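You operate a simulated robot arm through the tools that you are given. There is no shell and no other tool. Be economical: measure what you need, move in short steps, check, and stop when the job is done.

Carry out the task below with a simulated two-armed robot. There is one attempt and no reset: what you move stays moved.

Task
Take the blue cup marked spare and leave it in the inside of the deep grey crate marked to pack. Push the grey door of the dip tank shut. Put the box labelled "water filter" from the bench area marked final work on the ribbed tray of the dip tank and the box marked "oil filter" on the top of the fine work table. Fetch the small orange tub and set it on the blue shelf below final work. Press the blue button marked prime filter two times. Take the measuring glass with black band on the top of the short trials table and put it away on the top of the near grey cabinet. Take the basket with orange handle and put it on the bench area marked pump work. Put the clean filter with yellow grip on the top of the short trials table. Press the white button marked test two times. Fetch the white tub with yellow lid and set it on the shelf under the covers table. Put the blue paper roll on the orange card with black print. Put the green paper roll on the bench area marked final work. Put the box marked fuel filter on the top of the drying cabinet. The order is free. Set down upright: box, small orange tub, measuring glass with black band, clean filter with yellow grip, white tub with yellow lid, box marked fuel filter.

It is judged by the outcome, as a careful person would: the job done as asked, and still so three seconds after it is handed in. It fails if anything else is knocked over, pushed out of place, dropped, spilled or broken. A push-on lid holds only when it is set on centred and level and pressed home; a screw cap is set on level and turned clockwise until tight.

Robot
Two 7-joint arms with two-finger parallel grippers on one trunk, on a base that drives. Base frame: it is fixed to the floor where the robot stands at the start and does not move with it; the origin is under the middle of the robot, x ahead of it, y to its left, z up. Units: mm, rad, N and s.
The left shoulder is at the start at [50, 168, 1234], the right one opposite. With the tool pointing down near the work surface each hand reaches from about 100 to 320 mm from the robot's upright axis, wherever it stands, measured 20 degrees to its own side. Places, roughly: basket with orange handle (16x11x9 cm) [2800, -1800, 300]; bench area marked final work [800, 200, 900]; bench area marked pump work [1100, 2100, 900]; blue button marked prime filter [2800, -700, 800]; blue paper roll (8x8x16 cm) [400, -2400, 200]; blue shelf below final work [800, 600, 300]; box marked fuel filter [250, -2500, 500]; clean filter with yellow grip [2750, -2250, 250]; green paper roll (8x8x16 cm) [200, -2400, 200]; grey door of the dip tank [200, -700, 300]; inside of the deep grey crate marked to pack [700, 1100, 900]; measuring glass with black band [3000, -1250, 1000]; orange card with black print [3000, -2500, 750]; ribbed tray of the dip tank [500, -800, 900]; shelf under the covers table [-1500, -1000, 300]; small orange tub (6x6x6 cm) [1100, 100, 900]; top of the drying cabinet [-1500, 1800, 1300]; top of the fine work table [-1500, 600, 800]; top of the near grey cabinet [2800, 4700, 900]; top of the short trials table [3000, -1900, 900]; white button marked test [3000, -2400, 1200]; white tub with yellow lid (8x8x9 cm) [500, -2400, 1700]. Payload 1.57 kg a hand.
The TCP of each hand is the grasp point between the finger pads, 30 mm short of the fingertips. In the tool frame z runs along the fingers and y along their closing line. The gripper opens to 80 mm. The fingers are 17 mm wide and 12 mm thick; the gripper's body (40 by 82 mm) begins 80 mm behind the TCP.
Orientation is that of the tool frame in the base frame, as a unit quaternion [w, x, y, z]. With the fingers straight down and closing along the base's y, the tool's x points along the base's -x, its y along +y and its z along -z.

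Tools
- The arms move only by the tool nudge_tool. It takes "left_targets", "right_targets" or both (then of equal length, played together; a hand with none holds still); each is a list that holds one entry, the list of rows, each a list of 7 numbers: the shift along the tool's x, y, z in mm, then the turn, a rotation vector about the tool's x, y, z in rad, then the finger opening in mm, from 0 to 80. In form: [[[dx, dy, dz, ax, ay, az, jaw], ...]]. A call has 1 to 12 rows; each row is the pose to reach, as a shift and turn from the pose commanded when the call began, along the tool's axes at that moment. A row lasts 0.2 s, in which the tool goes at most 50 mm and 0.15 rad; a call with a longer step from one row to the next is refused whole, and so is a gripper value outside its range. Where a pose cannot be reached the arm comes as near as it can. A force on the tool above 40 N (or 10 N above the force at the start of the call, whichever is more), or a blocked arm, ends the call early, and 0.2 s more pass. The fingers move at their own pace (about 45 mm/s each) and stop on an object; they squeeze with about 23 N. The grip force told is the motor's: it shows also when the fingers shut on nothing. Time passes only in rows, and 0.2 s behind the last, so rows that repeat a pose let the fingers close. The reply holds the time, the measured pose of the TCP, the force on the tool along the base axes, the opening and the grip force, in the units named above and with some noise, with the torque about the TCP (base axes, N m) and any sound that the robot's microphone picked up, and new pictures: "views" is both (left out), scene, wrist or none (wrist: the cameras of the hands that moved).
- Cameras (640 x 400 px; columns grow to the right, rows downward): "scene" is now at [104.6, -32, 1418.7]; the picture's right is [-0.41, -0.91, 0.00], its down [-0.75, 0.33, -0.58] and it looks along [0.53, -0.24, -0.82] (base axes); focal length 271 px, centre (320, 200). "left" rides on the left gripper at [72, 7, -122] in its tool frame; the picture's right is [-0.09, 1.00, 0.00], its down [-0.84, -0.08, -0.54] and it looks along [-0.54, -0.05, 0.84] (tool axes); focal length 238 px, centre (320, 200). "right" rides on the right gripper at [72, -7, -122] in its tool frame; the picture's right is [0.09, 1.00, 0.00], its down [-0.84, 0.08, -0.54] and it looks along [-0.54, 0.05, 0.84] (tool axes); focal length 238 px, centre (320, 200). There is no depth. A picture from a camera that has moved, and an enlarged one, comes with that camera's place and axes in the base frame and with its lens.
- move_column(by): slides the trunk up (or, below 0, down) by that many mm; the arms and the scene camera ride with it, the base frame stays. It gives what a move gives, with no picture.
- steer(legs): drives the robot by 1 to 6 legs, each [ahead, left, turn to the left] in mm, mm and rad, along the robot's own axes; the way and the turn of a leg run together, so that a leg with both is an arc; at most 1500 mm and 3.142 rad a leg. The arms and the cameras ride along, it lands a little off, and it stops where it bumps. It gives what a move gives, and a new picture of the scene camera.
- pan_tilt(pan, tilt): turns the head with the scene camera to pan (to the left, within 1.396 rad either way) and tilt (down, from -0.506 to 1.204), counted from straight ahead of the robot. It gives what a move gives, and a new picture of the scene camera.
- zoom(camera, box): a new picture of the part [left, top, right, bottom] of that camera's present view, enlarged. The clock stands still meanwhile.
- job_done(): hands the job in; it is judged then, once.

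Go step by step. Nothing tells you exact positions but the pictures and the camera data: compare them with the known pose of the tool, close in by small moves and look again before you grip or let go. The budget is 577 turns and 360 pictures, counting those below and the enlarged ones. Unless the task says otherwise, let go and move clear before handing in.

The tools are called by a JSON object that holds its "op" and its "data". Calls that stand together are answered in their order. nudge_tool: Moves the arms, as the interface text tells. Its arguments: {"type":"object","properties":{"left_targets":{"type":"array","items":{"type":"array","items":{"type":"array","items":{"type":"number"}}}},"right_targets":{"type":"array","items":{"type":"array","items":{"type":"array","items":{"type":"number"}}}},"views":{"type":"string","enum":["both","scene","wrist","none"]}},"required":[]} The other tools are called the same way: move_column (by) slides the trunk up or down; steer (legs) drives the base; pan_tilt (pan, tilt) turns the head that bears the scene camera; zoom (camera, box) takes an enlarged picture of a part of a camera's view; job_done () hands the job in.

At the start:

```text
time_s: 0.0
left_eef_pos: [410.7, -9.5, 1146.9]
left_tool_rot: [0.0, 0.0, 1.0, 0.0]
left_wrist_force: [0.2, -0.1, 0.1]
left_wrist_torque: [-0.01, -0.03, -0.01]
left_gripper_width: 80.2
left_finger_force: 0.1
right_eef_pos: [292.4, -401.9, 1148.9]
right_tool_rot: [-0.001, 0.001, 1.0, -0.001]
right_wrist_force: [0.9, 0.2, 0.1]
right_wrist_torque: [0.01, 0.0, -0.02]
right_gripper_width: 79.9
right_finger_force: 0.1
trunk travel left (down, up): [-402.0, 40.0]
robot x, y, heading: [3.9, 0.3, 0.0]
head pan, tilt: [-0.419, 0.955]
```

scene: 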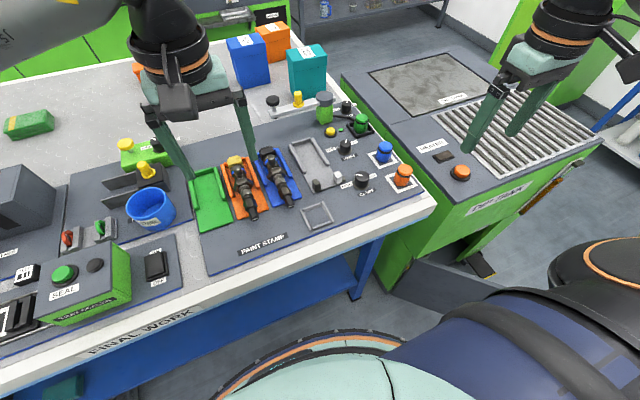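
right: 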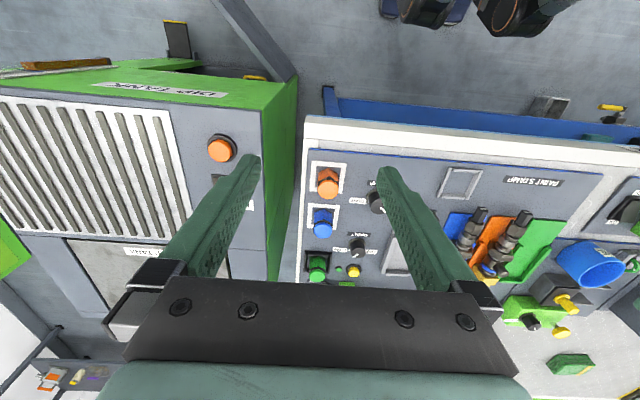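
left: 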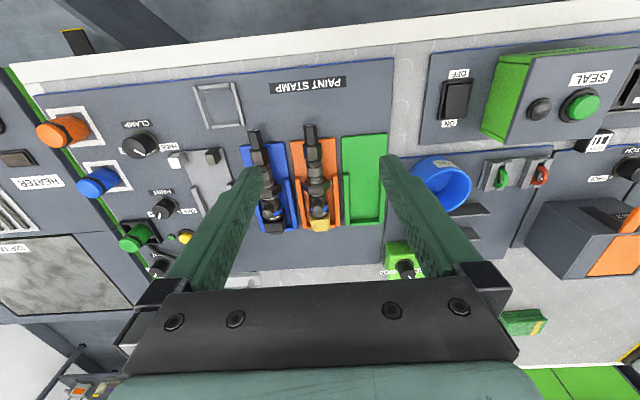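

I see the final work bench ahead and the dip tank to the right. I'll look around with the head first.

{"op": "pan_tilt", "data": {"pan": 0.4, "tilt": 0.6}}

{"op": "pan_tilt", "data": {"pan": -0.6, "tilt": 0.5}}

{"op": "pan_tilt", "data": {"pan": -1.35, "tilt": 0.5}}

{"op": "pan_tilt", "data": {"pan": 1.35, "tilt": 0.5}}

```text
time_s: 1.1
left_eef_pos: [410.1, -9.8, 1146.3]
left_tool_rot: [0.0, 0.0, 1.0, 0.0]
left_wrist_force: [0.3, 0.5, -0.2]
left_wrist_torque: [-0.02, 0.01, 0.02]
left_gripper_width: 79.8
left_finger_force: 0.2
right_eef_pos: [292.2, -403.9, 1148.8]
right_tool_rot: [0.0, 0.0, 1.0, 0.0]
right_wrist_force: [-0.1, 1.0, -0.1]
right_wrist_torque: [0.03, 0.04, 0.02]
right_gripper_width: 79.9
right_finger_force: 0.0
trunk travel left (down, up): [-402.0, 40.0]
robot x, y, heading: [-1.0, -2.2, -0.004]
head pan, tilt: [0.4, 0.6]
camera scene: at [119.8, 31.8, 1447.5], right [0.39, -0.92, 0.0], down [-0.52, -0.22, -0.82], along [0.76, 0.32, -0.57], focal length 271 px, centre (320, 200)
```

scene: 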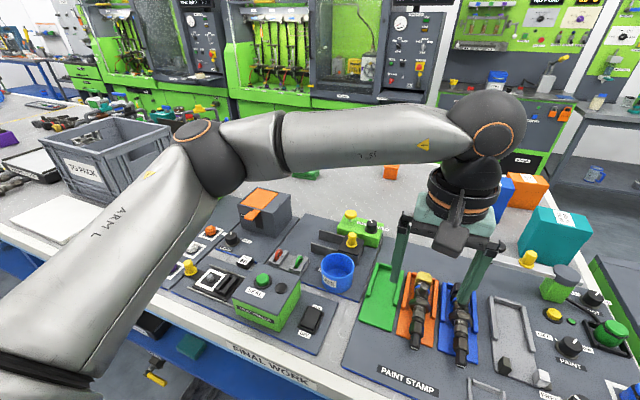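

```text
time_s: 2.4
left_eef_pos: [411.3, -10.9, 1147.3]
left_tool_rot: [0.0, 0.0, 1.0, 0.001]
left_wrist_force: [-0.3, 0.0, 0.0]
left_wrist_torque: [0.0, 0.0, -0.01]
left_gripper_width: 79.8
left_finger_force: 0.1
right_eef_pos: [293.1, -402.4, 1149.1]
right_tool_rot: [0.0, 0.0, 1.0, 0.0]
right_wrist_force: [-0.2, -1.1, 0.3]
right_wrist_torque: [0.03, 0.0, 0.01]
right_gripper_width: 79.8
right_finger_force: 0.1
trunk travel left (down, up): [-402.0, 40.0]
robot x, y, heading: [2.2, -1.3, 0.0]
head pan, tilt: [-0.6, 0.499]
camera scene: at [113.5, -53.9, 1456.6], right [-0.56, -0.83, 0.0], down [-0.4, 0.27, -0.88], along [0.72, -0.5, -0.48], focal length 271 px, centre (320, 200)
```

scene: 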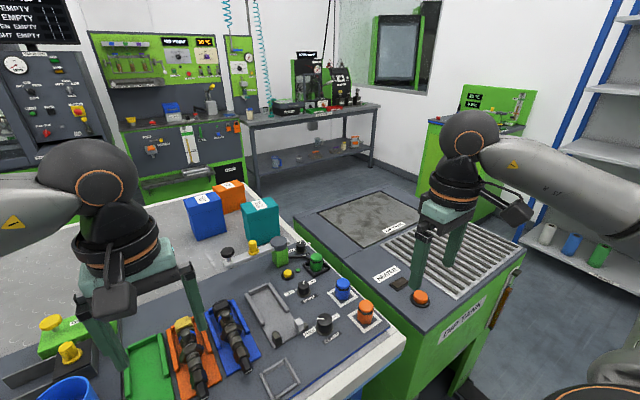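

```text
time_s: 3.5
left_eef_pos: [410.5, -9.5, 1147.6]
left_tool_rot: [0.0, 0.0, 1.0, 0.001]
left_wrist_force: [0.5, 0.3, -0.7]
left_wrist_torque: [-0.03, 0.01, -0.04]
left_gripper_width: 80.1
left_finger_force: 0.0
right_eef_pos: [293.3, -402.9, 1148.6]
right_tool_rot: [0.0, 0.0, 1.0, -0.001]
right_wrist_force: [-0.4, -0.3, 0.2]
right_wrist_torque: [-0.02, 0.01, 0.01]
right_gripper_width: 79.8
right_finger_force: 0.1
trunk travel left (down, up): [-402.0, 40.0]
robot x, y, heading: [-1.4, -0.9, -0.002]
head pan, tilt: [-1.349, 0.499]
camera scene: at [58.5, -91.2, 1456.6], right [-0.98, -0.22, 0.0], down [-0.11, 0.47, -0.88], along [0.19, -0.86, -0.48], focal length 271 px, centre (320, 200)
```

scene: 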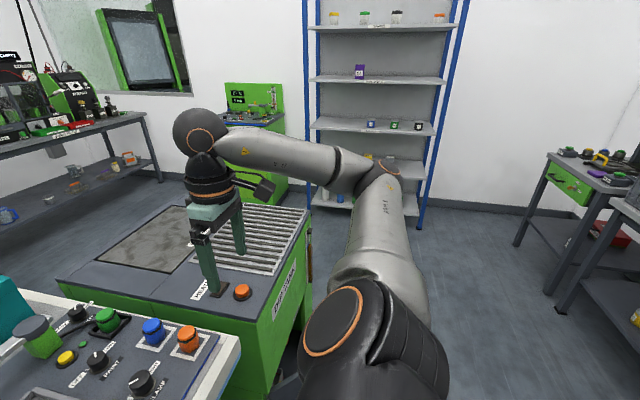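

```text
time_s: 5.9
left_eef_pos: [410.9, -10.3, 1146.4]
left_tool_rot: [0.0, 0.0, 1.0, 0.0]
left_wrist_force: [-1.1, -0.2, 0.6]
left_wrist_torque: [-0.02, 0.03, 0.03]
left_gripper_width: 80.0
left_finger_force: 0.0
right_eef_pos: [292.5, -403.0, 1148.1]
right_tool_rot: [0.0, 0.0, 1.0, 0.0]
right_wrist_force: [-0.2, 0.3, -0.3]
right_wrist_torque: [0.01, -0.01, -0.01]
right_gripper_width: 80.1
right_finger_force: 0.0
trunk travel left (down, up): [-402.0, 40.0]
robot x, y, heading: [1.0, -1.0, -0.001]
head pan, tilt: [1.349, 0.499]
camera scene: at [58.4, 86.3, 1456.6], right [0.98, -0.22, 0.0], down [-0.11, -0.47, -0.88], along [0.19, 0.86, -0.48], focal length 271 px, centre (320, 200)
```

scene: 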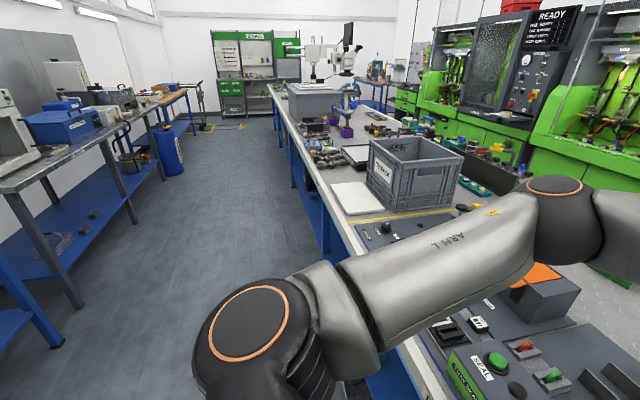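

I have the layout. Now I look at the boxes, cup and tub on the bench in more detail.

{"op": "pan_tilt", "data": {"pan": -0.15, "tilt": 0.75}}

{"op": "zoom", "data": {"camera": "scene", "box": [300, 60, 620, 260]}}

{"op": "zoom", "data": {"camera": "scene", "box": [0, 60, 320, 260]}}

```text
time_s: 7.5
left_eef_pos: [410.5, -9.6, 1147.3]
left_tool_rot: [0.001, 0.0, 1.0, 0.0]
left_wrist_force: [-0.1, 0.7, 0.1]
left_wrist_torque: [-0.05, -0.02, 0.02]
left_gripper_width: 80.2
left_finger_force: 0.1
right_eef_pos: [292.6, -402.1, 1149.5]
right_tool_rot: [-0.001, -0.001, 1.0, 0.001]
right_wrist_force: [0.3, 1.7, 0.7]
right_wrist_torque: [0.0, 0.0, -0.04]
right_gripper_width: 80.1
right_finger_force: 0.0
trunk travel left (down, up): [-402.0, 40.0]
robot x, y, heading: [-1.6, -1.1, 0.005]
head pan, tilt: [-0.15, 0.75]
camera scene: at [120.3, -14.9, 1434.7], right [-0.15, -0.99, 0.0], down [-0.67, 0.1, -0.73], along [0.72, -0.11, -0.68], focal length 271 px, centre (320, 200)
```

scene: 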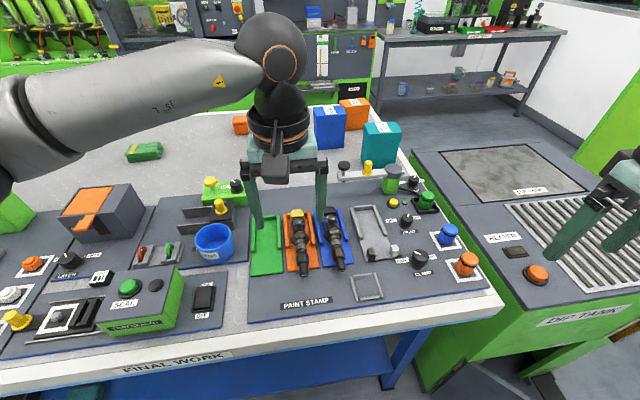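

```text
2.00 times, centred on (460, 160) of scene
camera zoom: at [120.3, -14.9, 1434.7], right [-0.15, -0.99, 0.0], down [-0.67, 0.1, -0.73], along [0.72, -0.11, -0.68], focal length 543 px, centre (40, 280)
```

zoom: 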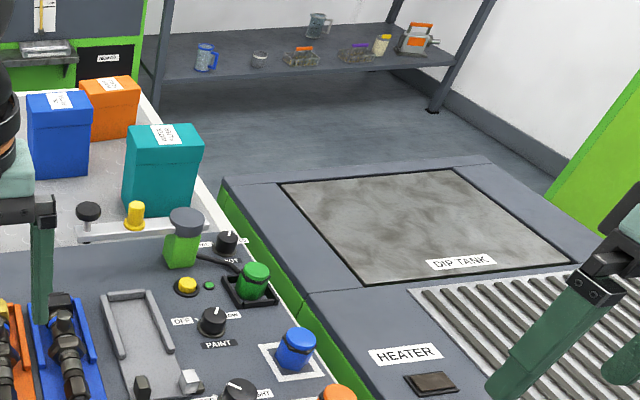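

```text
2.00 times, centred on (160, 160) of scene
camera zoom: at [120.3, -14.9, 1434.7], right [-0.15, -0.99, 0.0], down [-0.67, 0.1, -0.73], along [0.72, -0.11, -0.68], focal length 543 px, centre (640, 280)
```

zoom: 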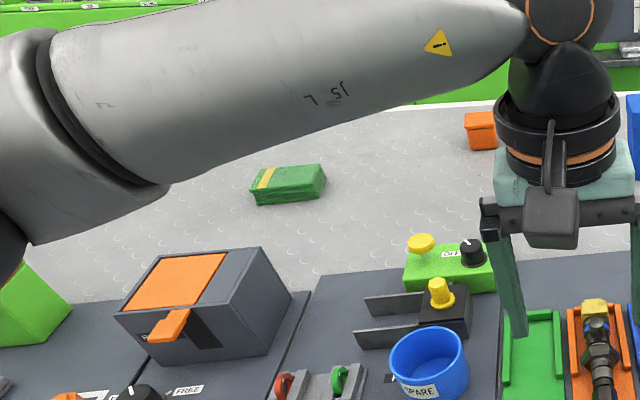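

I read the box labels with a tighter zoom.

{"op": "zoom", "data": {"camera": "scene", "box": [310, 90, 406, 150]}}

```text
6.67 times, centred on (358, 120) of scene
camera zoom: at [120.3, -14.9, 1434.7], right [-0.15, -0.99, 0.0], down [-0.67, 0.1, -0.73], along [0.72, -0.11, -0.68], focal length 1810 px, centre (67, 733)
```

zoom: 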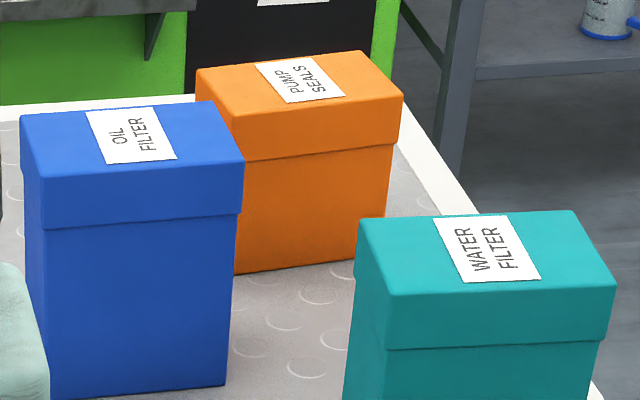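

Oil filter is the blue box and water filter the teal one; the "spare" cup stands near (518,157). First I bring the left hand above its right-hand rim.

{"op": "nudge_tool", "data": {"left_targets": [[[-27, 30, 20, 0, 0, 0, 80], [-54, 60, 40, 0, 0, 0, 60], [-81, 90, 60, 0, 0, 0, 50], [-107, 121, 80, 0, 0, 0, 50], [-107, 121, 80, 0, 0, 0, 50]]], "views": "both"}}

```text
time_s: 8.7
left_eef_pos: [521.1, 113.4, 1067.2]
left_tool_rot: [0.0, 0.0, 1.0, 0.0]
left_wrist_force: [0.1, -0.2, -0.6]
left_wrist_torque: [0.03, -0.02, 0.03]
left_gripper_width: 50.3
left_finger_force: 0.0
right_eef_pos: [292.7, -403.1, 1148.4]
right_tool_rot: [0.0, 0.0, 1.0, 0.001]
right_wrist_force: [0.0, 0.1, -0.9]
right_wrist_torque: [0.04, 0.01, -0.01]
right_gripper_width: 79.9
right_finger_force: 0.1
trunk travel left (down, up): [-402.0, 40.0]
robot x, y, heading: [1.9, 0.8, 0.001]
head pan, tilt: [-0.15, 0.75]
camera scene: at [120.1, -15.2, 1434.7], right [-0.15, -0.99, 0.0], down [-0.67, 0.1, -0.73], along [0.72, -0.11, -0.68], focal length 271 px, centre (320, 200)
camera left: at [446.9, 119.9, 1189.4], right [0.09, 1.0, 0.0], down [0.84, -0.08, 0.54], along [0.54, -0.05, -0.84], focal length 238 px, centre (320, 200)
```

scene: 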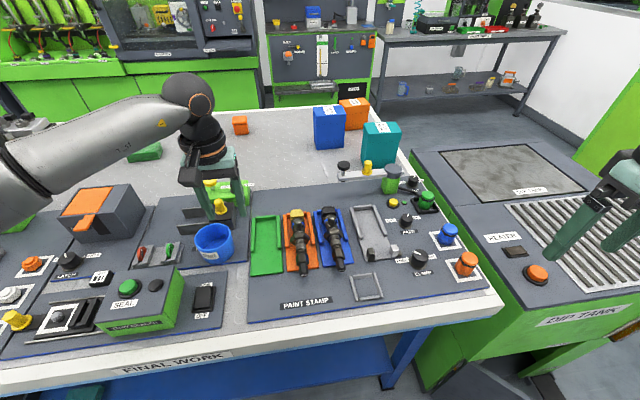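
left: 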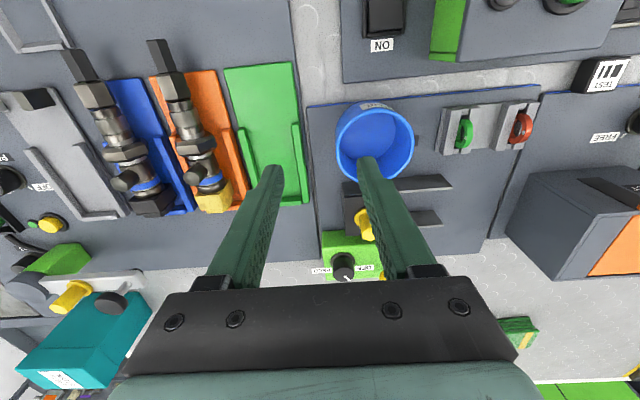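

Cup rim is centred about (525,161), z≈972, radius ≈37. I lower the open fingers over its right wall and close.

{"op": "nudge_tool", "data": {"left_targets": [[[-4, 11, 30, 0, 0, 0, 50], [-4, 11, 70, 0, 0, 0, 50], [-4, 11, 108, 0, 0, 0, 50], [-4, 11, 108, 0, 0, 0, 20], [-4, 11, 108, 0, 0, 0, 0], [-4, 11, 108, 0, 0, 0, 0], [-4, 11, 108, 0, 0, 0, 0]]], "views": "both"}}

```text
time_s: 10.3
left_eef_pos: [521.8, 123.7, 961.3]
left_tool_rot: [0.0, -0.001, 1.0, 0.0]
left_wrist_force: [-0.6, 3.3, 5.9]
left_wrist_torque: [0.47, 0.1, 0.03]
left_gripper_width: 2.1
left_finger_force: 22.6
right_eef_pos: [291.3, -404.3, 1148.9]
right_tool_rot: [-0.001, 0.0, 1.0, 0.0]
right_wrist_force: [0.5, 0.3, -0.3]
right_wrist_torque: [0.03, -0.01, 0.0]
right_gripper_width: 79.8
right_finger_force: 0.1
trunk travel left (down, up): [-402.0, 40.0]
robot x, y, heading: [1.2, -2.8, -0.004]
head pan, tilt: [-0.15, 0.75]
camera scene: at [119.8, -14.8, 1434.8], right [-0.15, -0.99, 0.0], down [-0.67, 0.1, -0.73], along [0.72, -0.11, -0.68], focal length 271 px, centre (320, 200)
camera left: at [447.6, 130.2, 1083.0], right [0.09, 1.0, 0.0], down [0.84, -0.08, 0.54], along [0.54, -0.05, -0.84], focal length 238 px, centre (320, 200)
```

scene: 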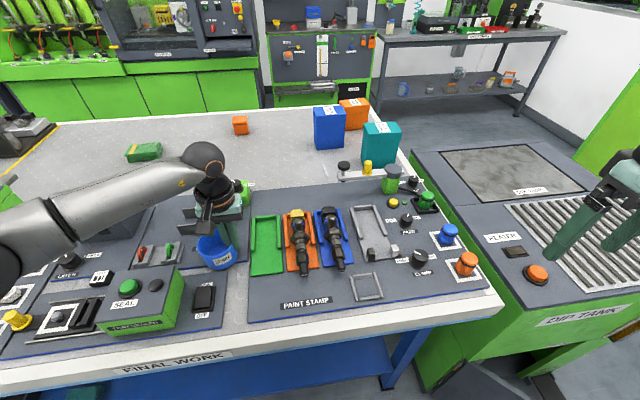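
left: 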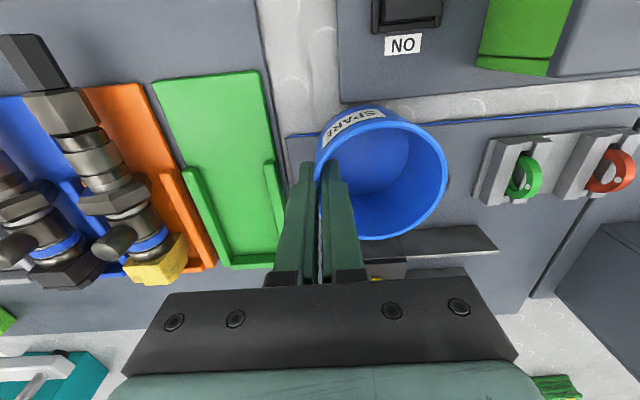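

Cup gripped. Lift it high, then drive left along the bench towards the crate.

{"op": "nudge_tool", "data": {"left_targets": [[[0, 0, -45, 0, 0, 0, 0], [0, 0, -90, 0, 0, 0, 0], [0, 0, -138, 0, 0, 0, 0], [0, 0, -186, 0, 0, 0, 0], [0, 0, -234, 0, 0, 0, 0], [0, 0, -280, 0, 0, 0, 0]]], "views": "none"}}

{"op": "steer", "data": {"legs": [[0, 850, 0]]}}

{"op": "pan_tilt", "data": {"pan": 0.15, "tilt": 0.7}}

```text
time_s: 11.7
left_eef_pos: [521.7, 120.5, 1241.2]
left_tool_rot: [-0.001, 0.0, 1.0, 0.001]
left_wrist_force: [-0.2, 0.2, -0.5]
left_wrist_torque: [0.01, -0.01, 0.01]
left_gripper_width: 1.7
left_finger_force: 22.7
right_eef_pos: [291.5, -402.6, 1147.6]
right_tool_rot: [0.0, 0.0, 1.0, 0.0]
right_wrist_force: [-0.1, -0.5, 0.2]
right_wrist_torque: [0.01, 0.01, 0.02]
right_gripper_width: 80.2
right_finger_force: 0.2
trunk travel left (down, up): [-402.0, 40.0]
robot x, y, heading: [0.1, -0.3, -0.002]
head pan, tilt: [-0.15, 0.75]
```

```text
time_s: 16.3
left_eef_pos: [527.7, 977.7, 1241.9]
left_tool_rot: [0.0, 0.003, 1.0, 0.0]
left_wrist_force: [0.1, 1.0, -0.4]
left_wrist_torque: [-0.02, 0.02, -0.02]
left_gripper_width: 1.8
left_finger_force: 23.3
right_eef_pos: [292.5, 455.3, 1148.6]
right_tool_rot: [0.0, 0.004, 1.0, 0.0]
right_wrist_force: [-0.1, 0.9, 0.0]
right_wrist_torque: [-0.01, 0.03, 0.01]
right_gripper_width: 79.8
right_finger_force: 0.0
trunk travel left (down, up): [-402.0, 40.0]
robot x, y, heading: [3.9, 861.7, -0.01]
head pan, tilt: [-0.15, 0.75]
camera scene: at [123.7, 844.8, 1434.6], right [-0.16, -0.99, 0.0], down [-0.67, 0.11, -0.73], along [0.72, -0.12, -0.68], focal length 271 px, centre (320, 200)
```

scene: 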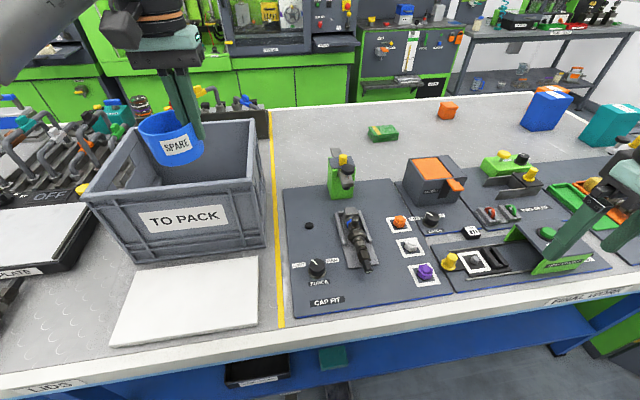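

```text
time_s: 17.1
left_eef_pos: [527.8, 978.5, 1242.1]
left_tool_rot: [0.0, 0.004, 1.0, 0.0]
left_wrist_force: [0.9, 0.3, -0.9]
left_wrist_torque: [-0.01, -0.02, 0.0]
left_gripper_width: 1.6
left_finger_force: 23.0
right_eef_pos: [293.7, 455.8, 1148.6]
right_tool_rot: [0.0, 0.005, 1.0, 0.0]
right_wrist_force: [-0.1, 0.5, 0.1]
right_wrist_torque: [0.02, -0.04, 0.02]
right_gripper_width: 79.8
right_finger_force: 0.1
trunk travel left (down, up): [-402.0, 40.0]
robot x, y, heading: [5.1, 860.7, -0.013]
head pan, tilt: [0.15, 0.7]
camera scene: at [125.9, 869.5, 1438.9], right [0.14, -0.99, 0.0], down [-0.64, -0.09, -0.76], along [0.76, 0.11, -0.64], focal length 271 px, centre (320, 200)
```

scene: 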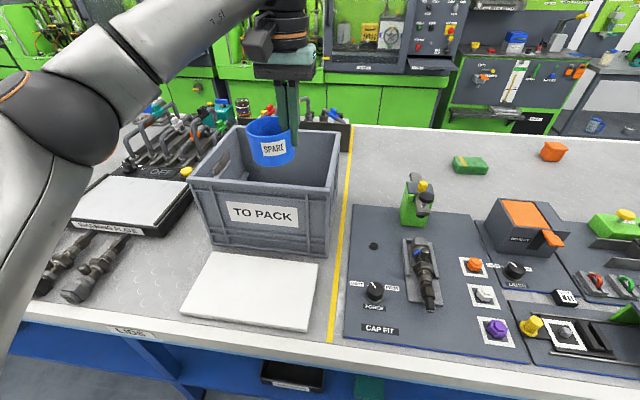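

Crate spans roughly x 540–830, y 910–1195, rim 1110. Move cup over its middle, then lower.

{"op": "nudge_tool", "data": {"left_targets": [[[-40, 12, 0, 0, 0, 0, 0], [-80, 24, 0, 0, 0, 0, 0], [-120, 36, 0, 0, 0, 0, 0], [-120, 36, 45, 0, 0, 0, 0], [-120, 36, 90, 0, 0, 0, 0], [-120, 36, 135, 0, 0, 0, 0], [-120, 36, 180, 0, 0, 0, 0]]], "views": "both"}}

```text
time_s: 18.7
left_eef_pos: [629.1, 1016.3, 1075.8]
left_tool_rot: [0.001, 0.005, 1.0, 0.0]
left_wrist_force: [0.8, 0.9, -0.4]
left_wrist_torque: [-0.03, -0.01, 0.0]
left_gripper_width: 1.7
left_finger_force: 22.8
left hand out of reach, approached as far as the arm can: row 2, 3, 4, 5, 6, 7
right_eef_pos: [292.8, 454.0, 1149.2]
right_tool_rot: [0.001, 0.003, 1.0, 0.0]
right_wrist_force: [-0.2, 1.1, 0.2]
right_wrist_torque: [0.01, -0.01, 0.02]
right_gripper_width: 80.2
right_finger_force: 0.0
trunk travel left (down, up): [-402.0, 40.0]
robot x, y, heading: [1.1, 862.2, -0.006]
head pan, tilt: [0.15, 0.7]
camera scene: at [126.1, 869.1, 1438.9], right [0.14, -0.99, 0.0], down [-0.64, -0.09, -0.76], along [0.76, 0.11, -0.64], focal length 271 px, centre (320, 200)
camera left: at [555.7, 1024.2, 1198.7], right [0.1, 0.99, 0.0], down [0.84, -0.08, 0.54], along [0.54, -0.05, -0.84], focal length 238 px, centre (320, 200)
```

scene: 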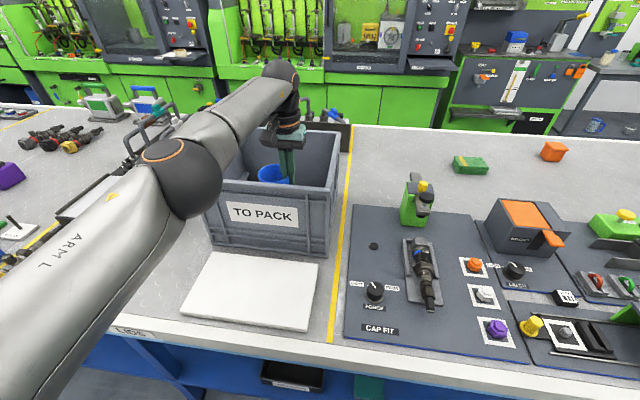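
left: 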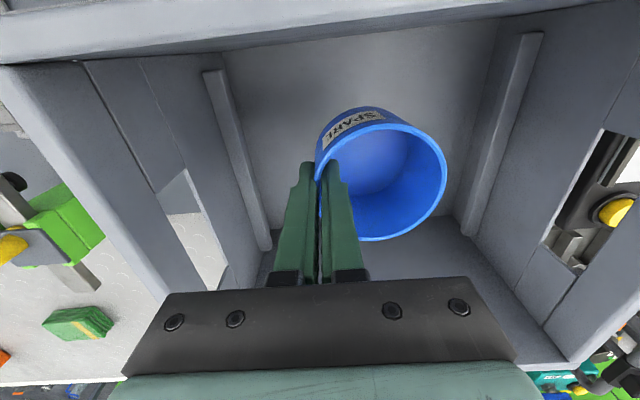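

The hand stands inside the crate at its reach limit. Lower further in small steps, pulling back slightly.

{"op": "nudge_tool", "data": {"left_targets": [[[15, 0, 30, 0, 0, 0, 0], [15, 0, 60, 0, 0, 0, 0], [15, 0, 80, 0, 0, 0, 0], [15, 0, 88, 0, 0, 0, 0]]], "views": "both"}}

```text
time_s: 19.7
left_eef_pos: [613.5, 1019.0, 990.4]
left_tool_rot: [0.001, 0.003, 1.0, 0.0]
left_wrist_force: [-0.2, -0.4, -0.8]
left_wrist_torque: [0.0, 0.04, 0.03]
left_gripper_width: 1.7
left_finger_force: 22.8
right_eef_pos: [292.7, 454.4, 1149.2]
right_tool_rot: [0.001, 0.004, 1.0, 0.001]
right_wrist_force: [-0.4, -0.2, 0.0]
right_wrist_torque: [0.01, -0.02, 0.03]
right_gripper_width: 80.3
right_finger_force: 0.0
trunk travel left (down, up): [-402.0, 40.0]
robot x, y, heading: [6.8, 858.6, -0.01]
head pan, tilt: [0.15, 0.7]
camera scene: at [126.0, 869.4, 1438.9], right [0.14, -0.99, 0.0], down [-0.64, -0.09, -0.76], along [0.76, 0.11, -0.64], focal length 271 px, centre (320, 200)
camera left: at [540.5, 1026.1, 1112.5], right [0.1, 0.99, 0.0], down [0.84, -0.08, 0.54], along [0.54, -0.05, -0.84], focal length 238 px, centre (320, 200)
```

scene: 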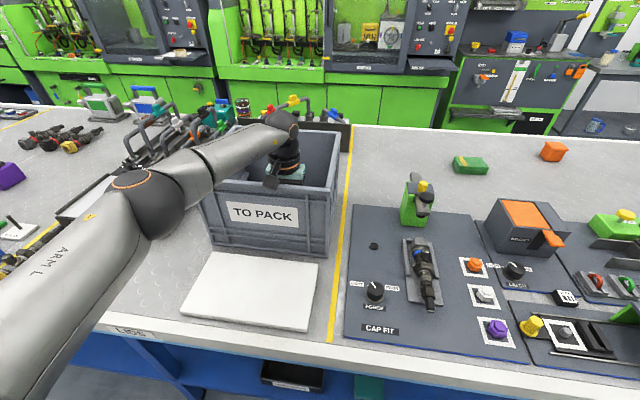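
left: 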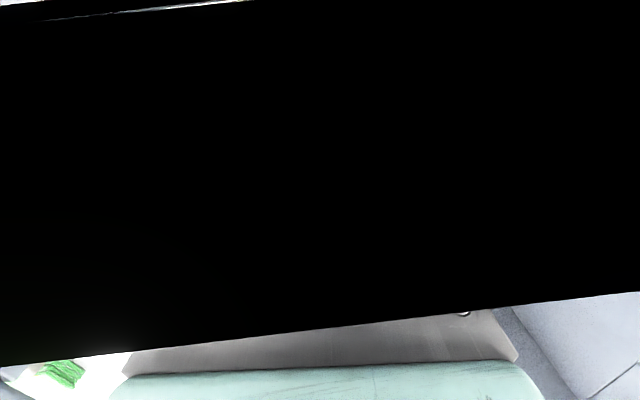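

The wrist camera overlaps the crate's front wall; I push the hand forward a little before lowering further.

{"op": "nudge_tool", "data": {"left_targets": [[[-15, 0, 0, 0, 0, 0, 0], [-25, 0, 0, 0, 0, 0, 0]]], "views": "wrist"}}

```text
time_s: 20.3
left_eef_pos: [627.9, 1018.0, 995.1]
left_tool_rot: [0.004, 0.004, 1.0, -0.001]
left_wrist_force: [-6.2, -6.6, 21.5]
left_wrist_torque: [0.64, 1.16, 0.54]
left_gripper_width: 1.5
left_finger_force: 23.4
left hand out of reach, approached as far as the arm can: row 2
right_eef_pos: [290.7, 453.9, 1148.6]
right_tool_rot: [0.002, 0.005, 1.0, 0.001]
right_wrist_force: [0.6, -0.8, 0.0]
right_wrist_torque: [0.02, 0.01, 0.03]
right_gripper_width: 80.2
right_finger_force: 0.1
trunk travel left (down, up): [-402.0, 40.0]
robot x, y, heading: [1.0, 859.2, -0.008]
head pan, tilt: [0.15, 0.7]
camera left: at [555.0, 1025.5, 1117.3], right [0.1, 0.99, 0.0], down [0.83, -0.08, 0.55], along [0.54, -0.06, -0.84], focal length 238 px, centre (320, 200)
```

left: 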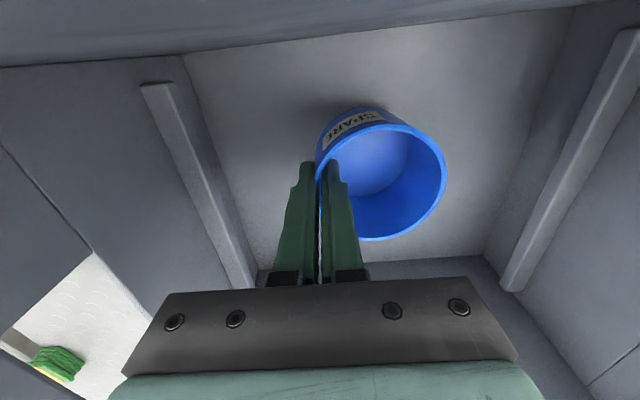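

Force suggests the cup's bottom touches the crate floor. I probe by lowering 8 mm.

{"op": "nudge_tool", "data": {"left_targets": [[[8, 0, 0, 0, 0, 0, 0], [8, 0, 4, 0, 0, 0, 0], [8, 0, 8, 0, 0, 0, 0]]], "views": "wrist"}}

```text
time_s: 20.7
left_eef_pos: [625.8, 1021.0, 995.6]
left_tool_rot: [0.006, 0.004, 1.0, -0.003]
left_wrist_force: [0.9, 1.2, 2.7]
left_wrist_torque: [-0.18, 0.4, -0.08]
left_gripper_width: 1.8
left_finger_force: 23.2
right_eef_pos: [291.5, 454.5, 1147.3]
right_tool_rot: [0.0, 0.004, 1.0, 0.001]
right_wrist_force: [-0.1, 0.2, -0.1]
right_wrist_torque: [-0.02, 0.02, 0.04]
right_gripper_width: 80.0
right_finger_force: 0.0
trunk travel left (down, up): [-402.0, 40.0]
robot x, y, heading: [3.2, 859.5, -0.01]
head pan, tilt: [0.15, 0.7]
stopped in row 2 (left hand): the force on the tool passed its limit (the readings are from after the stop); the commanded pose is now the measured one
camera left: at [551.4, 1028.3, 1117.4], right [0.1, 1.0, 0.0], down [0.83, -0.08, 0.55], along [0.55, -0.06, -0.83], focal length 238 px, centre (320, 200)
```

left: 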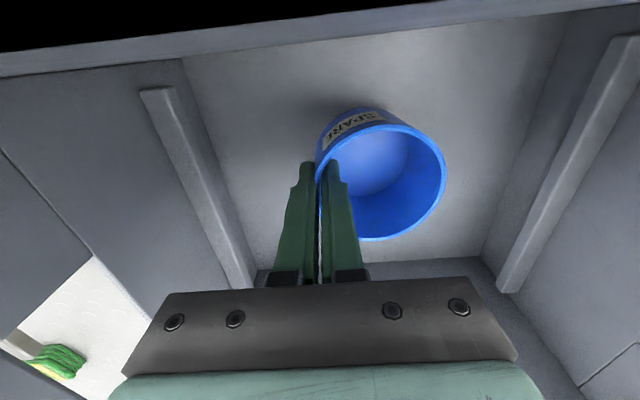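

I'll back off to the earlier free spot and probe downward there to find the real floor.

{"op": "nudge_tool", "data": {"left_targets": [[[0, 0, -5, 0, 0, 0, 0], [12, 0, -5, 0, 0, 0, 0], [12, 0, 3, 0, 0, 0, 0], [12, 0, 11, 0, 0, 0, 0], [12, 0, 19, 0, 0, 0, 0], [12, 0, 27, 0, 0, 0, 0]]], "views": "scene"}}

```text
time_s: 21.9
left_eef_pos: [612.9, 1018.9, 988.8]
left_tool_rot: [0.008, 0.002, 1.0, -0.004]
left_wrist_force: [-16.3, -0.4, 12.9]
left_wrist_torque: [0.31, -0.97, 0.36]
left_gripper_width: 1.9
left_finger_force: 23.0
right_eef_pos: [289.2, 454.5, 1149.5]
right_tool_rot: [0.002, 0.004, 1.0, 0.001]
right_wrist_force: [0.1, -0.3, -0.5]
right_wrist_torque: [0.0, -0.01, -0.03]
right_gripper_width: 80.0
right_finger_force: 0.0
trunk travel left (down, up): [-402.0, 40.0]
robot x, y, heading: [1.0, 859.4, -0.01]
head pan, tilt: [0.15, 0.7]
stopped in row 5 (left hand): the force on the tool passed its limit (the readings are from after the stop); the commanded pose is now the measured one
camera scene: at [122.1, 869.3, 1439.3], right [0.14, -0.99, 0.0], down [-0.64, -0.09, -0.77], along [0.76, 0.11, -0.64], focal length 271 px, centre (320, 200)
```

scene: 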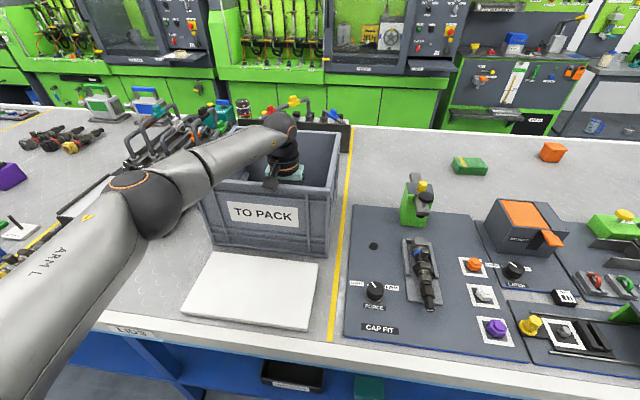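

The contact pattern matches the wrist camera sitting on the crate rim, not the cup on the floor. I'll lift and yaw the hand 90° so the camera sits inside the crate to the side.

{"op": "nudge_tool", "data": {"left_targets": [[[0, 0, -45, 0, 0, 0, 0], [0, 0, -90, 0, 0, 0.1, 0], [0, 0, -135, 0, 0, 0.24, 0], [0, 0, -140, 0, 0, 0.38, 0], [0, 0, -140, 0, 0, 0.52, 0], [0, 0, -140, 0, 0, 0.66, 0], [0, 0, -140, 0, 0, 0.8, 0], [0, 0, -140, 0, 0, 0.94, 0], [0, 0, -140, 0, 0, 1.08, 0], [0, 0, -140, 0, 0, 1.22, 0], [0, 0, -140, 0, 0, 1.36, 0], [0, 0, -140, 0, 0, 1.5, 0]]], "views": "both"}}

```text
time_s: 23.9
left_eef_pos: [536.1, 1052.8, 1171.8]
left_tool_rot: [0.058, 0.314, 0.947, 0.025]
left_wrist_force: [-0.3, -0.4, 1.2]
left_wrist_torque: [0.01, -0.08, 0.01]
left_gripper_width: 1.6
left_finger_force: 23.0
left hand out of reach, approached as far as the arm can: row 4, 5, 6, 7, 8, 9
right_eef_pos: [290.2, 454.3, 1150.8]
right_tool_rot: [0.002, 0.006, 1.0, 0.0]
right_wrist_force: [-0.5, -0.1, -0.2]
right_wrist_torque: [-0.01, -0.03, -0.05]
right_gripper_width: 80.0
right_finger_force: 0.1
trunk travel left (down, up): [-402.0, 40.0]
robot x, y, heading: [2.7, 859.4, -0.015]
head pan, tilt: [0.15, 0.7]
stopped in row 9 (left hand): the force on the tool passed its limit (the readings are from after the stop); the commanded pose is now the measured one
camera scene: at [122.7, 869.5, 1439.3], right [0.14, -0.99, 0.0], down [-0.63, -0.09, -0.77], along [0.76, 0.11, -0.64], focal length 271 px, centre (320, 200)
camera left: at [465.9, 1099.7, 1287.2], right [0.66, 0.74, 0.09], down [0.55, -0.57, 0.61], along [0.51, -0.35, -0.79], focal length 238 px, centre (320, 200)
```

scene: 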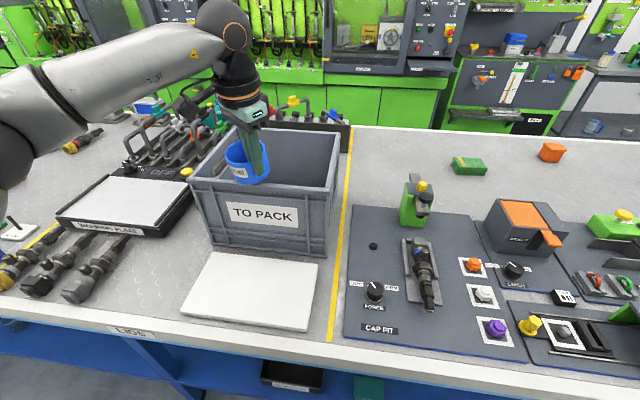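
left: 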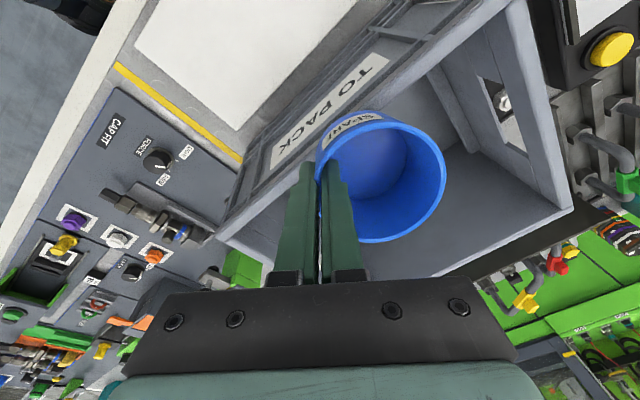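

The yaw ran into joint limits. I restore the straight-down pose higher up and then drive the base a little closer to the bench instead.

{"op": "nudge_tool", "data": {"left_targets": [[[0, 0, -45, 0, 0, 0, 0], [0, 0, -85, 0.01, 0.024, -0.128, 0], [0, 0, -85, 0.02, 0.047, -0.256, 0], [0, 0, -85, 0.031, 0.071, -0.384, 0], [0, 0, -85, 0.041, 0.094, -0.512, 0], [0, 0, -85, 0.051, 0.118, -0.64, 0], [0, 0, -85, 0.051, 0.118, -0.64, 0]]], "views": "none"}}

{"op": "steer", "data": {"legs": [[50, 0, 0.01]]}}

```text
time_s: 25.5
left_eef_pos: [527.6, 1048.5, 1255.5]
left_tool_rot: [0.0, 0.0, 1.0, -0.001]
left_wrist_force: [-0.2, 1.1, -0.8]
left_wrist_torque: [0.02, 0.0, 0.01]
left_gripper_width: 1.7
left_finger_force: 23.3
right_eef_pos: [291.7, 453.5, 1148.9]
right_tool_rot: [0.0, 0.005, 1.0, 0.0]
right_wrist_force: [-0.4, 0.2, -0.2]
right_wrist_torque: [0.0, 0.0, 0.01]
right_gripper_width: 80.1
right_finger_force: 0.0
trunk travel left (down, up): [-402.0, 40.0]
robot x, y, heading: [2.8, 858.3, -0.009]
head pan, tilt: [0.15, 0.7]
```

```text
time_s: 26.6
left_eef_pos: [559.4, 1052.4, 1255.1]
left_tool_rot: [-0.001, -0.004, 1.0, 0.0]
left_wrist_force: [-1.0, 0.5, 0.1]
left_wrist_torque: [-0.04, -0.04, 0.03]
left_gripper_width: 1.9
left_finger_force: 22.8
right_eef_pos: [329.2, 455.4, 1148.9]
right_tool_rot: [0.001, 0.001, 1.0, 0.0]
right_wrist_force: [-0.6, -0.2, 0.6]
right_wrist_torque: [0.03, -0.06, 0.0]
right_gripper_width: 80.0
right_finger_force: 0.1
trunk travel left (down, up): [-402.0, 40.0]
robot x, y, heading: [40.8, 856.8, 0.002]
head pan, tilt: [0.15, 0.7]
stopped in leg 1: the robot was blocked; the commanded pose is now the measured one
camera scene: at [159.7, 869.4, 1439.2], right [0.15, -0.99, 0.0], down [-0.64, -0.1, -0.77], along [0.76, 0.11, -0.64], focal length 271 px, centre (320, 200)
```

scene: 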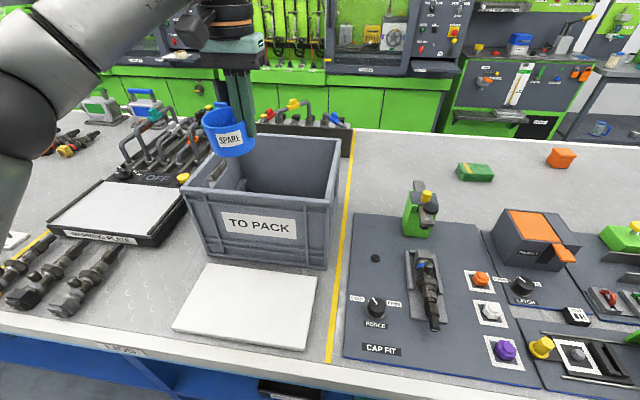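

Base gained ~38 mm before touching the bench. Now in over the crate and down again.

{"op": "nudge_tool", "data": {"left_targets": [[[-30, -12, 0, 0, 0, 0, 0], [-60, -24, 10, 0, 0, 0, 0], [-80, -32, 40, 0, 0, 0, 0], [-90, -32, 80, 0, 0, 0, 0], [-95, -32, 125, 0, 0, 0, 0], [-102, -32, 170, 0, 0, 0, 0], [-106, -32, 215, 0, 0, 0, 0], [-106, -32, 255, 0, 0, 0, 0]]], "views": "wrist"}}

```text
time_s: 28.4
left_eef_pos: [664.2, 1024.7, 998.5]
left_tool_rot: [-0.002, -0.004, 1.0, 0.0]
left_wrist_force: [-1.0, 0.5, 0.3]
left_wrist_torque: [-0.02, 0.02, 0.0]
left_gripper_width: 1.8
left_finger_force: 22.9
left hand out of reach, approached as far as the arm can: row 3, 4, 8
right_eef_pos: [333.2, 456.4, 1147.8]
right_tool_rot: [-0.001, 0.001, 1.0, 0.0]
right_wrist_force: [-0.7, 0.0, 0.3]
right_wrist_torque: [0.0, 0.02, 0.02]
right_gripper_width: 79.8
right_finger_force: 0.1
trunk travel left (down, up): [-402.0, 40.0]
robot x, y, heading: [38.6, 862.1, -0.004]
head pan, tilt: [0.15, 0.7]
camera left: at [590.8, 1029.8, 1120.6], right [0.08, 1.0, 0.0], down [0.84, -0.07, 0.54], along [0.54, -0.05, -0.84], focal length 238 px, centre (320, 200)
```

left: 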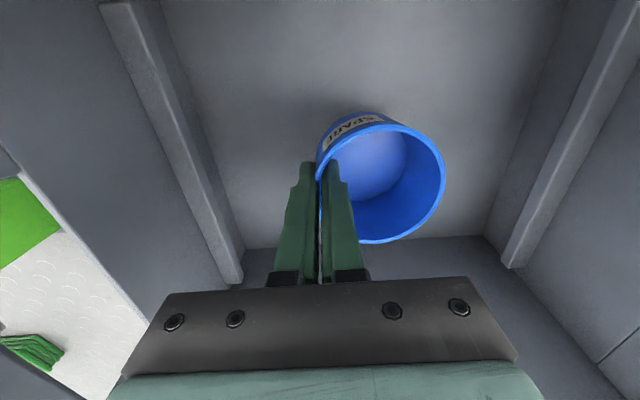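

Clear inside. Continue down until the floor is felt.

{"op": "nudge_tool", "data": {"left_targets": [[[5, 0, 8, 0, 0, 0, 0], [8, 0, 16, 0, 0, 0, 0], [10, 0, 24, 0, 0, 0, 0], [12, 0, 32, 0, 0, 0, 0], [12, 0, 38, 0, 0, 0, 0]]], "views": "wrist"}}

```text
time_s: 29.6
left_eef_pos: [650.6, 1020.7, 964.6]
left_tool_rot: [0.002, -0.004, 1.0, 0.001]
left_wrist_force: [4.4, -1.5, 24.1]
left_wrist_torque: [0.72, 0.4, -0.12]
left_gripper_width: 2.6
left_finger_force: 23.2
right_eef_pos: [331.4, 456.0, 1149.3]
right_tool_rot: [-0.001, 0.0, 1.0, 0.001]
right_wrist_force: [0.0, -0.7, -0.8]
right_wrist_torque: [-0.03, -0.01, -0.04]
right_gripper_width: 80.0
right_finger_force: 0.1
trunk travel left (down, up): [-402.0, 40.0]
robot x, y, heading: [40.6, 860.3, 0.001]
head pan, tilt: [0.15, 0.7]
camera left: at [577.5, 1028.4, 1086.6], right [0.09, 1.0, 0.0], down [0.83, -0.07, 0.55], along [0.54, -0.05, -0.84], focal length 238 px, centre (320, 200)
```

left: 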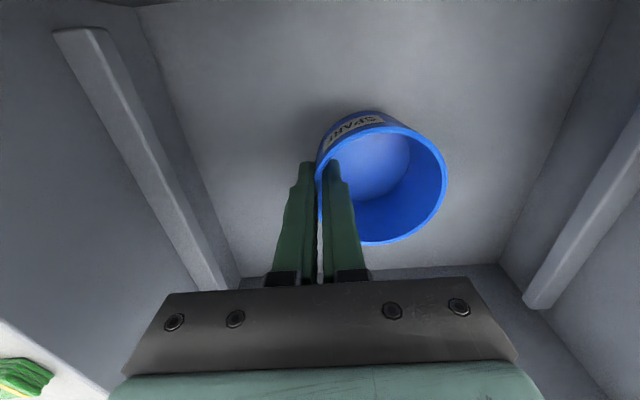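

The cup is on the crate floor. Release and lift out straight up, then back.

{"op": "nudge_tool", "data": {"left_targets": [[[0, 0, -2, 0, 0, 0, 20], [0, 0, -2, 0, 0, 0, 30], [0, 0, -2, 0, 0, 0, 30], [0, 0, -45, 0, 0, 0, 30], [0, 0, -90, 0, 0, 0, 30], [0, 0, -135, 0, 0, 0, 30], [0, 0, -180, 0, 0, 0, 30], [20, 0, -220, 0, 0, 0, 30], [50, 0, -250, 0, 0, 0, 30], [90, 0, -275, 0, 0, 0, 30]]], "views": "wrist"}}

```text
time_s: 31.8
left_eef_pos: [560.6, 1020.3, 1237.8]
left_tool_rot: [-0.002, -0.004, 1.0, 0.0]
left_wrist_force: [0.3, 1.7, -0.3]
left_wrist_torque: [0.02, -0.02, -0.01]
left_gripper_width: 30.2
left_finger_force: 0.0
right_eef_pos: [331.8, 455.9, 1147.9]
right_tool_rot: [0.0, 0.001, 1.0, 0.0]
right_wrist_force: [-0.6, 0.3, -0.2]
right_wrist_torque: [-0.03, -0.02, 0.02]
right_gripper_width: 80.1
right_finger_force: 0.0
trunk travel left (down, up): [-402.0, 40.0]
robot x, y, heading: [40.4, 860.8, -0.005]
head pan, tilt: [0.15, 0.7]
camera left: at [487.5, 1027.4, 1359.1], right [0.08, 1.0, 0.0], down [0.84, -0.07, 0.54], along [0.54, -0.05, -0.84], focal length 238 px, centre (320, 200)
```

left: 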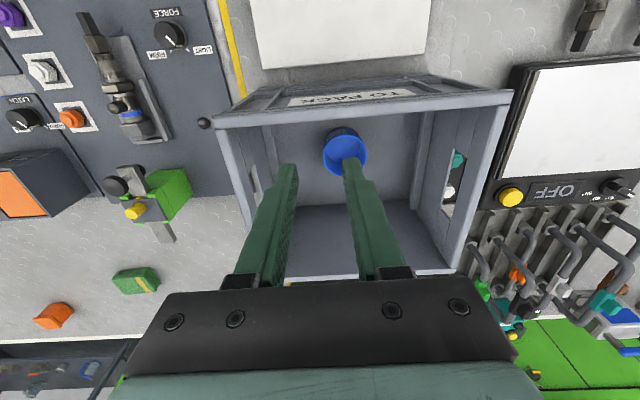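

Cup is in the crate, upright. Next I drive back and right to look at the dip tank door.

{"op": "steer", "data": {"legs": [[-440, 0, 0], [0, -1160, 0]]}}

{"op": "pan_tilt", "data": {"pan": -0.7, "tilt": 0.8}}

```text
time_s: 39.8
left_eef_pos: [119.8, -110.4, 1234.5]
left_tool_rot: [-0.002, 0.002, 1.0, 0.0]
left_wrist_force: [-0.4, -0.7, 0.1]
left_wrist_torque: [0.01, 0.01, 0.0]
left_gripper_width: 30.1
left_finger_force: 0.0
right_eef_pos: [-117.6, -671.6, 1148.9]
right_tool_rot: [-0.001, 0.006, 1.0, 0.001]
right_wrist_force: [0.0, -0.5, 0.3]
right_wrist_torque: [0.01, 0.02, 0.03]
right_gripper_width: 80.2
right_finger_force: 0.1
trunk travel left (down, up): [-402.0, 40.0]
robot x, y, heading: [-404.8, -263.4, -0.015]
head pan, tilt: [0.15, 0.7]
camera scene: at [-282.2, -256.9, 1438.9], right [0.14, -0.99, 0.0], down [-0.64, -0.09, -0.76], along [0.76, 0.11, -0.64], focal length 271 px, centre (320, 200)
```

scene: 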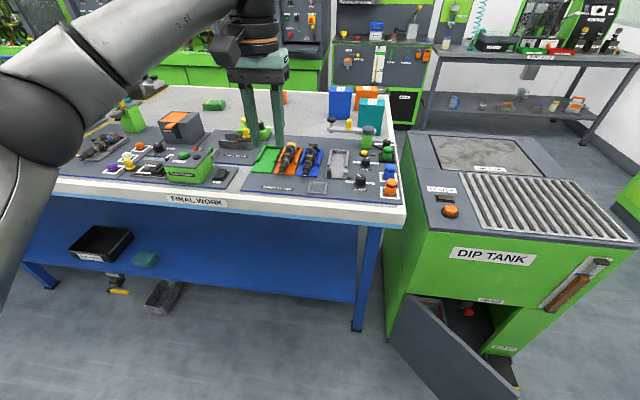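

```text
time_s: 40.9
left_eef_pos: [119.2, -110.6, 1235.6]
left_tool_rot: [-0.002, 0.002, 1.0, 0.001]
left_wrist_force: [0.6, 0.1, -0.4]
left_wrist_torque: [0.03, 0.03, 0.02]
left_gripper_width: 30.1
left_finger_force: 0.0
right_eef_pos: [-116.5, -672.1, 1148.5]
right_tool_rot: [-0.001, 0.006, 1.0, 0.0]
right_wrist_force: [0.2, 0.2, 0.4]
right_wrist_torque: [-0.04, -0.01, -0.01]
right_gripper_width: 79.9
right_finger_force: 0.0
trunk travel left (down, up): [-402.0, 40.0]
robot x, y, heading: [-406.9, -264.5, -0.011]
head pan, tilt: [-0.7, 0.799]
camera scene: at [-305.3, -321.0, 1430.7], right [-0.65, -0.76, 0.0], down [-0.54, 0.47, -0.7], along [0.53, -0.46, -0.72], focal length 271 px, centre (320, 200)
```

scene: 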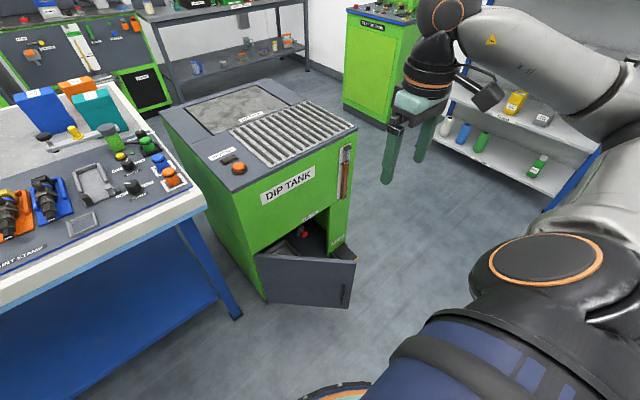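

The door hangs open about 47°, hinged on its left, free edge near (5,-760). I'll move beside it, lower the trunk, and push with the closed right fist tilted forward.

{"op": "steer", "data": {"legs": [[20, -300, 0.01]]}}

{"op": "move_column", "data": {"by": -400}}

{"op": "nudge_tool", "data": {"right_targets": [[[-10, 46, 0, 0, -0.1, 0, 40], [-25, 92, 0, 0, -0.2, 0, 0], [-40, 138, 0, 0, -0.3, 0, 0], [-55, 184, 0, 0, -0.4, 0, 0], [-70, 230, 0, 0, -0.5, 0, 0], [-85, 276, 0, 0, -0.6, 0, 0], [-100, 322, 0, 0, -0.7, 0, 0], [-110, 322, 0, 0, -0.8, 0, 0], [-117, 322, 0, 0, -0.9, 0, 0]]], "views": "scene"}}

```text
time_s: 43.0
left_eef_pos: [135.1, -409.4, 1235.4]
left_tool_rot: [-0.001, -0.004, 1.0, 0.0]
left_wrist_force: [0.3, 0.2, -0.2]
left_wrist_torque: [-0.01, 0.01, -0.03]
left_gripper_width: 30.1
left_finger_force: 0.0
right_eef_pos: [-95.3, -973.2, 1148.8]
right_tool_rot: [-0.001, 0.001, 1.0, 0.001]
right_wrist_force: [0.9, 0.2, -0.5]
right_wrist_torque: [0.0, 0.0, 0.01]
right_gripper_width: 80.1
right_finger_force: 0.0
trunk travel left (down, up): [-402.0, 40.0]
robot x, y, heading: [-386.0, -569.2, -0.002]
head pan, tilt: [-0.7, 0.799]
camera scene: at [-287.3, -624.7, 1430.6], right [-0.65, -0.76, 0.0], down [-0.55, 0.46, -0.7], along [0.53, -0.45, -0.72], focal length 271 px, centre (320, 200)
```

scene: 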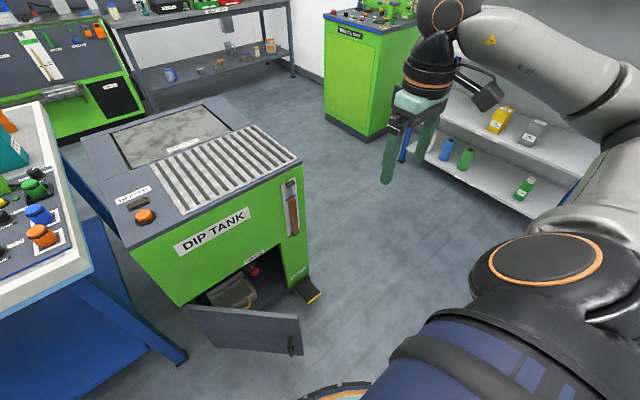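

```text
time_s: 46.8
left_eef_pos: [134.7, -408.7, 835.7]
left_tool_rot: [-0.002, -0.003, 1.0, 0.0]
left_wrist_force: [-0.2, 0.4, -0.3]
left_wrist_torque: [0.0, 0.01, -0.04]
left_gripper_width: 30.2
left_finger_force: 0.1
right_eef_pos: [-96.5, -972.7, 748.1]
right_tool_rot: [0.0, 0.001, 1.0, 0.001]
right_wrist_force: [-0.5, -0.4, -0.4]
right_wrist_torque: [0.01, 0.0, -0.01]
right_gripper_width: 80.0
right_finger_force: 0.2
trunk travel left (down, up): [-2.0, 440.0]
robot x, y, heading: [-383.5, -570.2, 0.004]
head pan, tilt: [-0.7, 0.799]
```

```text
time_s: 48.8
left_eef_pos: [134.0, -408.5, 835.0]
left_tool_rot: [-0.001, -0.004, 1.0, 0.0]
left_wrist_force: [0.3, 0.4, 0.9]
left_wrist_torque: [-0.05, -0.05, 0.0]
left_gripper_width: 29.7
left_finger_force: 0.0
right_eef_pos: [22.2, -652.3, 748.4]
right_tool_rot: [0.435, 0.002, 0.9, 0.0]
right_wrist_force: [-0.2, -0.7, 0.4]
right_wrist_torque: [0.0, -0.01, 0.0]
right_gripper_width: 0.0
right_finger_force: 21.0
trunk travel left (down, up): [-2.0, 440.0]
robot x, y, heading: [-387.3, -566.0, -0.001]
head pan, tilt: [-0.7, 0.799]
camera scene: at [-287.4, -624.1, 1030.7], right [-0.65, -0.76, 0.0], down [-0.55, 0.46, -0.7], along [0.53, -0.45, -0.72], focal length 271 px, centre (320, 200)
```

scene: 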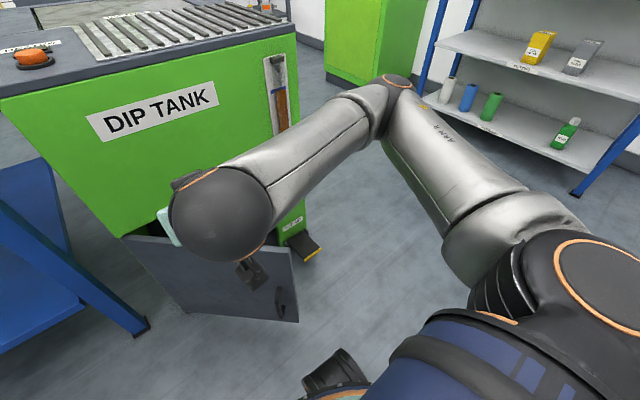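

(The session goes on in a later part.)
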